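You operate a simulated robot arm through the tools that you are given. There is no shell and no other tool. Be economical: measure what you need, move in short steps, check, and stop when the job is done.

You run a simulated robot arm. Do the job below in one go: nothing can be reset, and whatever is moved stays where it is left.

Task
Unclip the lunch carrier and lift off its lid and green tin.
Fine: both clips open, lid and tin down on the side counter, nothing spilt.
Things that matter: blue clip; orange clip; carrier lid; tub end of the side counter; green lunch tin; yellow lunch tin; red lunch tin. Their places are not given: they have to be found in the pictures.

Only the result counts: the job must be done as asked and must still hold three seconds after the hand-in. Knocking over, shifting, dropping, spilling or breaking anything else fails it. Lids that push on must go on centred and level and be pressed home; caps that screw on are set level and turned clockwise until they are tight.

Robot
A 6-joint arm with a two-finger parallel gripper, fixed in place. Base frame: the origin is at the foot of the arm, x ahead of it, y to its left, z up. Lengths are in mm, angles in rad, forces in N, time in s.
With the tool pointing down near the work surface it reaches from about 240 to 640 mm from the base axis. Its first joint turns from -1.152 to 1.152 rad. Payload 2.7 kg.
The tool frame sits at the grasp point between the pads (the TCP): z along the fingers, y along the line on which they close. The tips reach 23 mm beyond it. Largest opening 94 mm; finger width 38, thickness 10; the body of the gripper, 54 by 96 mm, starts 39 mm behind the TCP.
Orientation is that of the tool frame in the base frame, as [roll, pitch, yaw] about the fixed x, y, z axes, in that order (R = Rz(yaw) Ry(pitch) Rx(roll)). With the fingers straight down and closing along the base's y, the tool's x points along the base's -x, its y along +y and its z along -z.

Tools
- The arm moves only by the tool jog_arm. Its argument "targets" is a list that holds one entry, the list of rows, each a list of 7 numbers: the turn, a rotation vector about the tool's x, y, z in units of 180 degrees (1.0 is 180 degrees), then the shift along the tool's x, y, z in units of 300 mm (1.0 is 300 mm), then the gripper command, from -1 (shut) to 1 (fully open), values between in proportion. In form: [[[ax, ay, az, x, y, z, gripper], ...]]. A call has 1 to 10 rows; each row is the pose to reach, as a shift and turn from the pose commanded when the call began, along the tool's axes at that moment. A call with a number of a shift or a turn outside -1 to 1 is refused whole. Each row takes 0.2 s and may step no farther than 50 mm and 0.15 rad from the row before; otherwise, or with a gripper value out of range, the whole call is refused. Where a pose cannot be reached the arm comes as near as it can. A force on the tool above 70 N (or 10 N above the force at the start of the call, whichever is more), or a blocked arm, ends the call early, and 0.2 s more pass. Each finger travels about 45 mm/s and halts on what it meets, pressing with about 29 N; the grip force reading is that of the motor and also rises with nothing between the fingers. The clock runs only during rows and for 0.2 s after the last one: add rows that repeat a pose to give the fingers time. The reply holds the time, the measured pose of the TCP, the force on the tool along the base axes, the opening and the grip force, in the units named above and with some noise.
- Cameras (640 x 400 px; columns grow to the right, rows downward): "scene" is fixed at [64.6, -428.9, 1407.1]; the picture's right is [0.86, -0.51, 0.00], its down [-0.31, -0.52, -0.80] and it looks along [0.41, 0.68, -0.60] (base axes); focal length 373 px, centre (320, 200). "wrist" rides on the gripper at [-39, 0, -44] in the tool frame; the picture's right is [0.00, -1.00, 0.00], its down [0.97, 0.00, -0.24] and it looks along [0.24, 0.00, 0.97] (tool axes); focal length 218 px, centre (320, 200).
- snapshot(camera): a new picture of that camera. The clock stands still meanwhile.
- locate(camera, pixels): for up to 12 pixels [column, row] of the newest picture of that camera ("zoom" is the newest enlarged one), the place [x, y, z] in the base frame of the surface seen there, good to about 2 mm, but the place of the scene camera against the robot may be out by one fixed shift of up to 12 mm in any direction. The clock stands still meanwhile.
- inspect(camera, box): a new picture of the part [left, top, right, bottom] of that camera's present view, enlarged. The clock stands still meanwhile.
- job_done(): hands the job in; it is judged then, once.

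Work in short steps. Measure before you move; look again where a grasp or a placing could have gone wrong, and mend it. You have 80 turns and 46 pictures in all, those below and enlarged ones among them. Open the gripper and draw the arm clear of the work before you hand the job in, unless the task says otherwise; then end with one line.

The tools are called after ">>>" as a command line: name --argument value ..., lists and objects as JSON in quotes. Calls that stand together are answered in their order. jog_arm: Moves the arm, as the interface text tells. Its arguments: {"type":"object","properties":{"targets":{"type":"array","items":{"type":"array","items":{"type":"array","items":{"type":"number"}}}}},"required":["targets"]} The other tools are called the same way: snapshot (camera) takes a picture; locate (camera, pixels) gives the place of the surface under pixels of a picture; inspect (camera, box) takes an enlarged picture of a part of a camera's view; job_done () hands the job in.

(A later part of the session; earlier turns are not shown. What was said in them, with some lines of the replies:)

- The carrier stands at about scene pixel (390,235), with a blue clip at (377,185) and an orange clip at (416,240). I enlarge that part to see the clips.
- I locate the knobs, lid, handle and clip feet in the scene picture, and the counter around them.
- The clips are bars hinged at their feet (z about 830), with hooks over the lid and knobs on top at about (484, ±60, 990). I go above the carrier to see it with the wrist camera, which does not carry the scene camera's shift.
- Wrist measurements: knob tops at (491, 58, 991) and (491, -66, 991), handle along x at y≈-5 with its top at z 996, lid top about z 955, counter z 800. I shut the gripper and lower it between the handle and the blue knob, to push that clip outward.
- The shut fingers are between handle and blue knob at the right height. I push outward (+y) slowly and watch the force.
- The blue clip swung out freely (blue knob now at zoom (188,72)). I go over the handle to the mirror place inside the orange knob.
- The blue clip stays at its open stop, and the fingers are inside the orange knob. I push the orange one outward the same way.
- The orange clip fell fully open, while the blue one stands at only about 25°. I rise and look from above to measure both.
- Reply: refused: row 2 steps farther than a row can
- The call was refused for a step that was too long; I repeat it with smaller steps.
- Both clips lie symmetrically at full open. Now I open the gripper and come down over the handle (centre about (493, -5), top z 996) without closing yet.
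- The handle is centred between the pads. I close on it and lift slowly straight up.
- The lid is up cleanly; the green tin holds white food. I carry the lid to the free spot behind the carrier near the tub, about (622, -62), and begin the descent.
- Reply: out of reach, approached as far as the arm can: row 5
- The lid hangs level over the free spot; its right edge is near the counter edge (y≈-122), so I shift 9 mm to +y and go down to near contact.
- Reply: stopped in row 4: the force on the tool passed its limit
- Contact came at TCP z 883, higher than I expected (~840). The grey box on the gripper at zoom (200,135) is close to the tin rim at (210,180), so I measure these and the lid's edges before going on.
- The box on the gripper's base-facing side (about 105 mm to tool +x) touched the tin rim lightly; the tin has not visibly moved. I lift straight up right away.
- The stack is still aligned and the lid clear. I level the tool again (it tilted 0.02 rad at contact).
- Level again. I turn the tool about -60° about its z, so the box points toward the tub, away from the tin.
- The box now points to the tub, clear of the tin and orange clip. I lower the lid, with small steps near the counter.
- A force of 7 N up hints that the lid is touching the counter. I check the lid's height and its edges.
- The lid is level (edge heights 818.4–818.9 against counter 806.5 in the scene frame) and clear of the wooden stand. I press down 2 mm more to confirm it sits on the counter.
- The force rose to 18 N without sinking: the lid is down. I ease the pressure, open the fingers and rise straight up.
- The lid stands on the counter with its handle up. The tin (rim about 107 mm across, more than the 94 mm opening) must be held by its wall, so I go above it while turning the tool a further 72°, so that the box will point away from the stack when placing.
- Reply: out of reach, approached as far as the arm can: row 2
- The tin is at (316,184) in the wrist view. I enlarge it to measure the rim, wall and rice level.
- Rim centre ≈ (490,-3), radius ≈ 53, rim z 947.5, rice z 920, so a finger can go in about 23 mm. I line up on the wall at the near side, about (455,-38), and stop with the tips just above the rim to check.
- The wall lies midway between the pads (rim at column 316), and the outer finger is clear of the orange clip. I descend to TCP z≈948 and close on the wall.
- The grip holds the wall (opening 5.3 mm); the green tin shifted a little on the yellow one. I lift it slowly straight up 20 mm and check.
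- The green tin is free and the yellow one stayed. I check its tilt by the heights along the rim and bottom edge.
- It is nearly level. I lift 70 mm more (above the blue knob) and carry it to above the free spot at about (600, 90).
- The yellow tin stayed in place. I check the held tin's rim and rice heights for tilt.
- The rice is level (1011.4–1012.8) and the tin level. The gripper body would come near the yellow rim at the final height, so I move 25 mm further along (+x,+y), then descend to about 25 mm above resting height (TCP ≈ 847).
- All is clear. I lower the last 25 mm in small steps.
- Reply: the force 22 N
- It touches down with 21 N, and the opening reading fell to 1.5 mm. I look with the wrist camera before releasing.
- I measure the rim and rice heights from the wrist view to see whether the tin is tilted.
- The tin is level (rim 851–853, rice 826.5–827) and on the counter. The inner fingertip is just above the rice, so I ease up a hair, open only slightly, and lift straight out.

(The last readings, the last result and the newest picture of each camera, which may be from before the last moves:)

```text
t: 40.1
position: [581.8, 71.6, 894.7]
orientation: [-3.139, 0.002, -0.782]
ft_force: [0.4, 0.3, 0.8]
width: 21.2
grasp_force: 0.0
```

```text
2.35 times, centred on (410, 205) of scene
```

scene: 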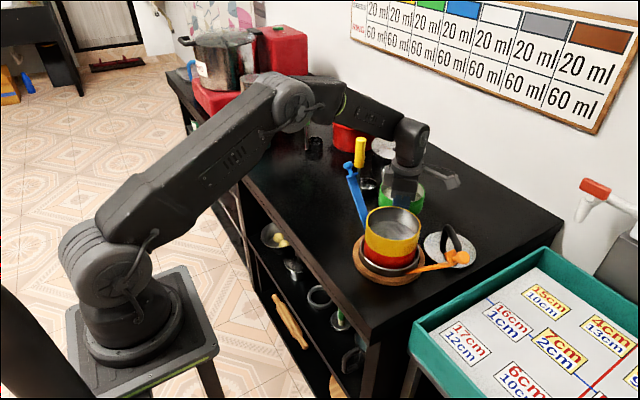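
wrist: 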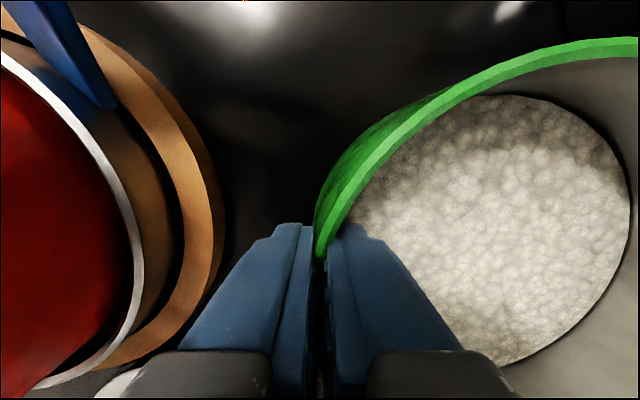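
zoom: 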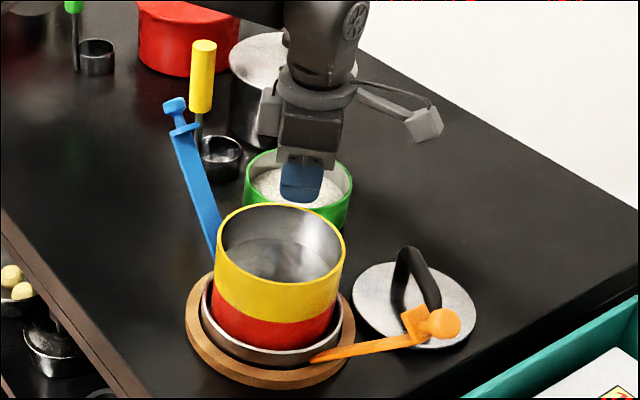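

The tin stays standing and the fingers are out. I draw the arm up and back from the work, well above the blue clip, and look again.

>>> jog_arm --targets '[[[0, 0, 0, 0, 0, -0.15, -0.55], [0, 0, 0, 0, 0, -0.3, -0.55], [0, 0, 0, 0, 0, -0.45, -0.3], [0, 0, 0, 0, 0, -0.6, 0], [0, 0, 0, -0.03, 0.1, -0.68, 0.3], [0, 0, 0, -0.06, 0.2, -0.76, 0.5], [0, 0, 0, -0.09, 0.3, -0.8, 0.5], [0, 0, 0, -0.12, 0.4, -0.8, 0.5], [0, 0, 0, -0.15, 0.5, -0.8, 0.5], [0, 0, 0, -0.15, 0.5, -0.8, 0.5]]]'

>>> snapshot --camera "scene"

>>> inspect --camera "scene" --box '[340, 130, 480, 290]'

```text
t: 42.3
position: [444.8, -2.9, 1133.5]
orientation: [-3.14, 0.002, -0.781]
ft_force: [0.0, -0.2, 0.4]
width: 70.4
grasp_force: 0.0
```

```text
8 pictures are left
```

scene: 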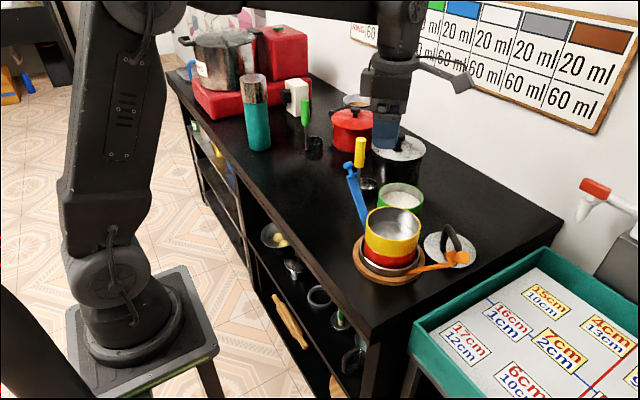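

```text
2.50 times, centred on (410, 210) of scene
```

zoom: 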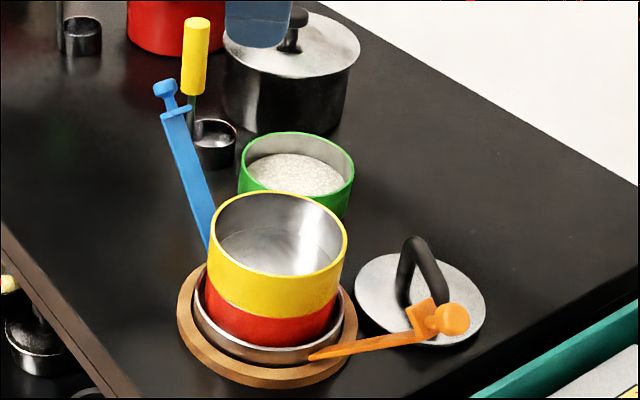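

Both clips stand open. The lid lies level and the full green tin upright on the counter, the yellow and red tins are still in the carrier, and the arm is clear with the gripper open, so I hand the job in.

>>> job_done

```text
The job is handed in.
```

The job is handed in: both clips are open, and the lid and the full green tin stand on the side counter with nothing spilt. The gripper's box touched the green tin's rim once while I was placing the lid, and nothing moved or spilt.
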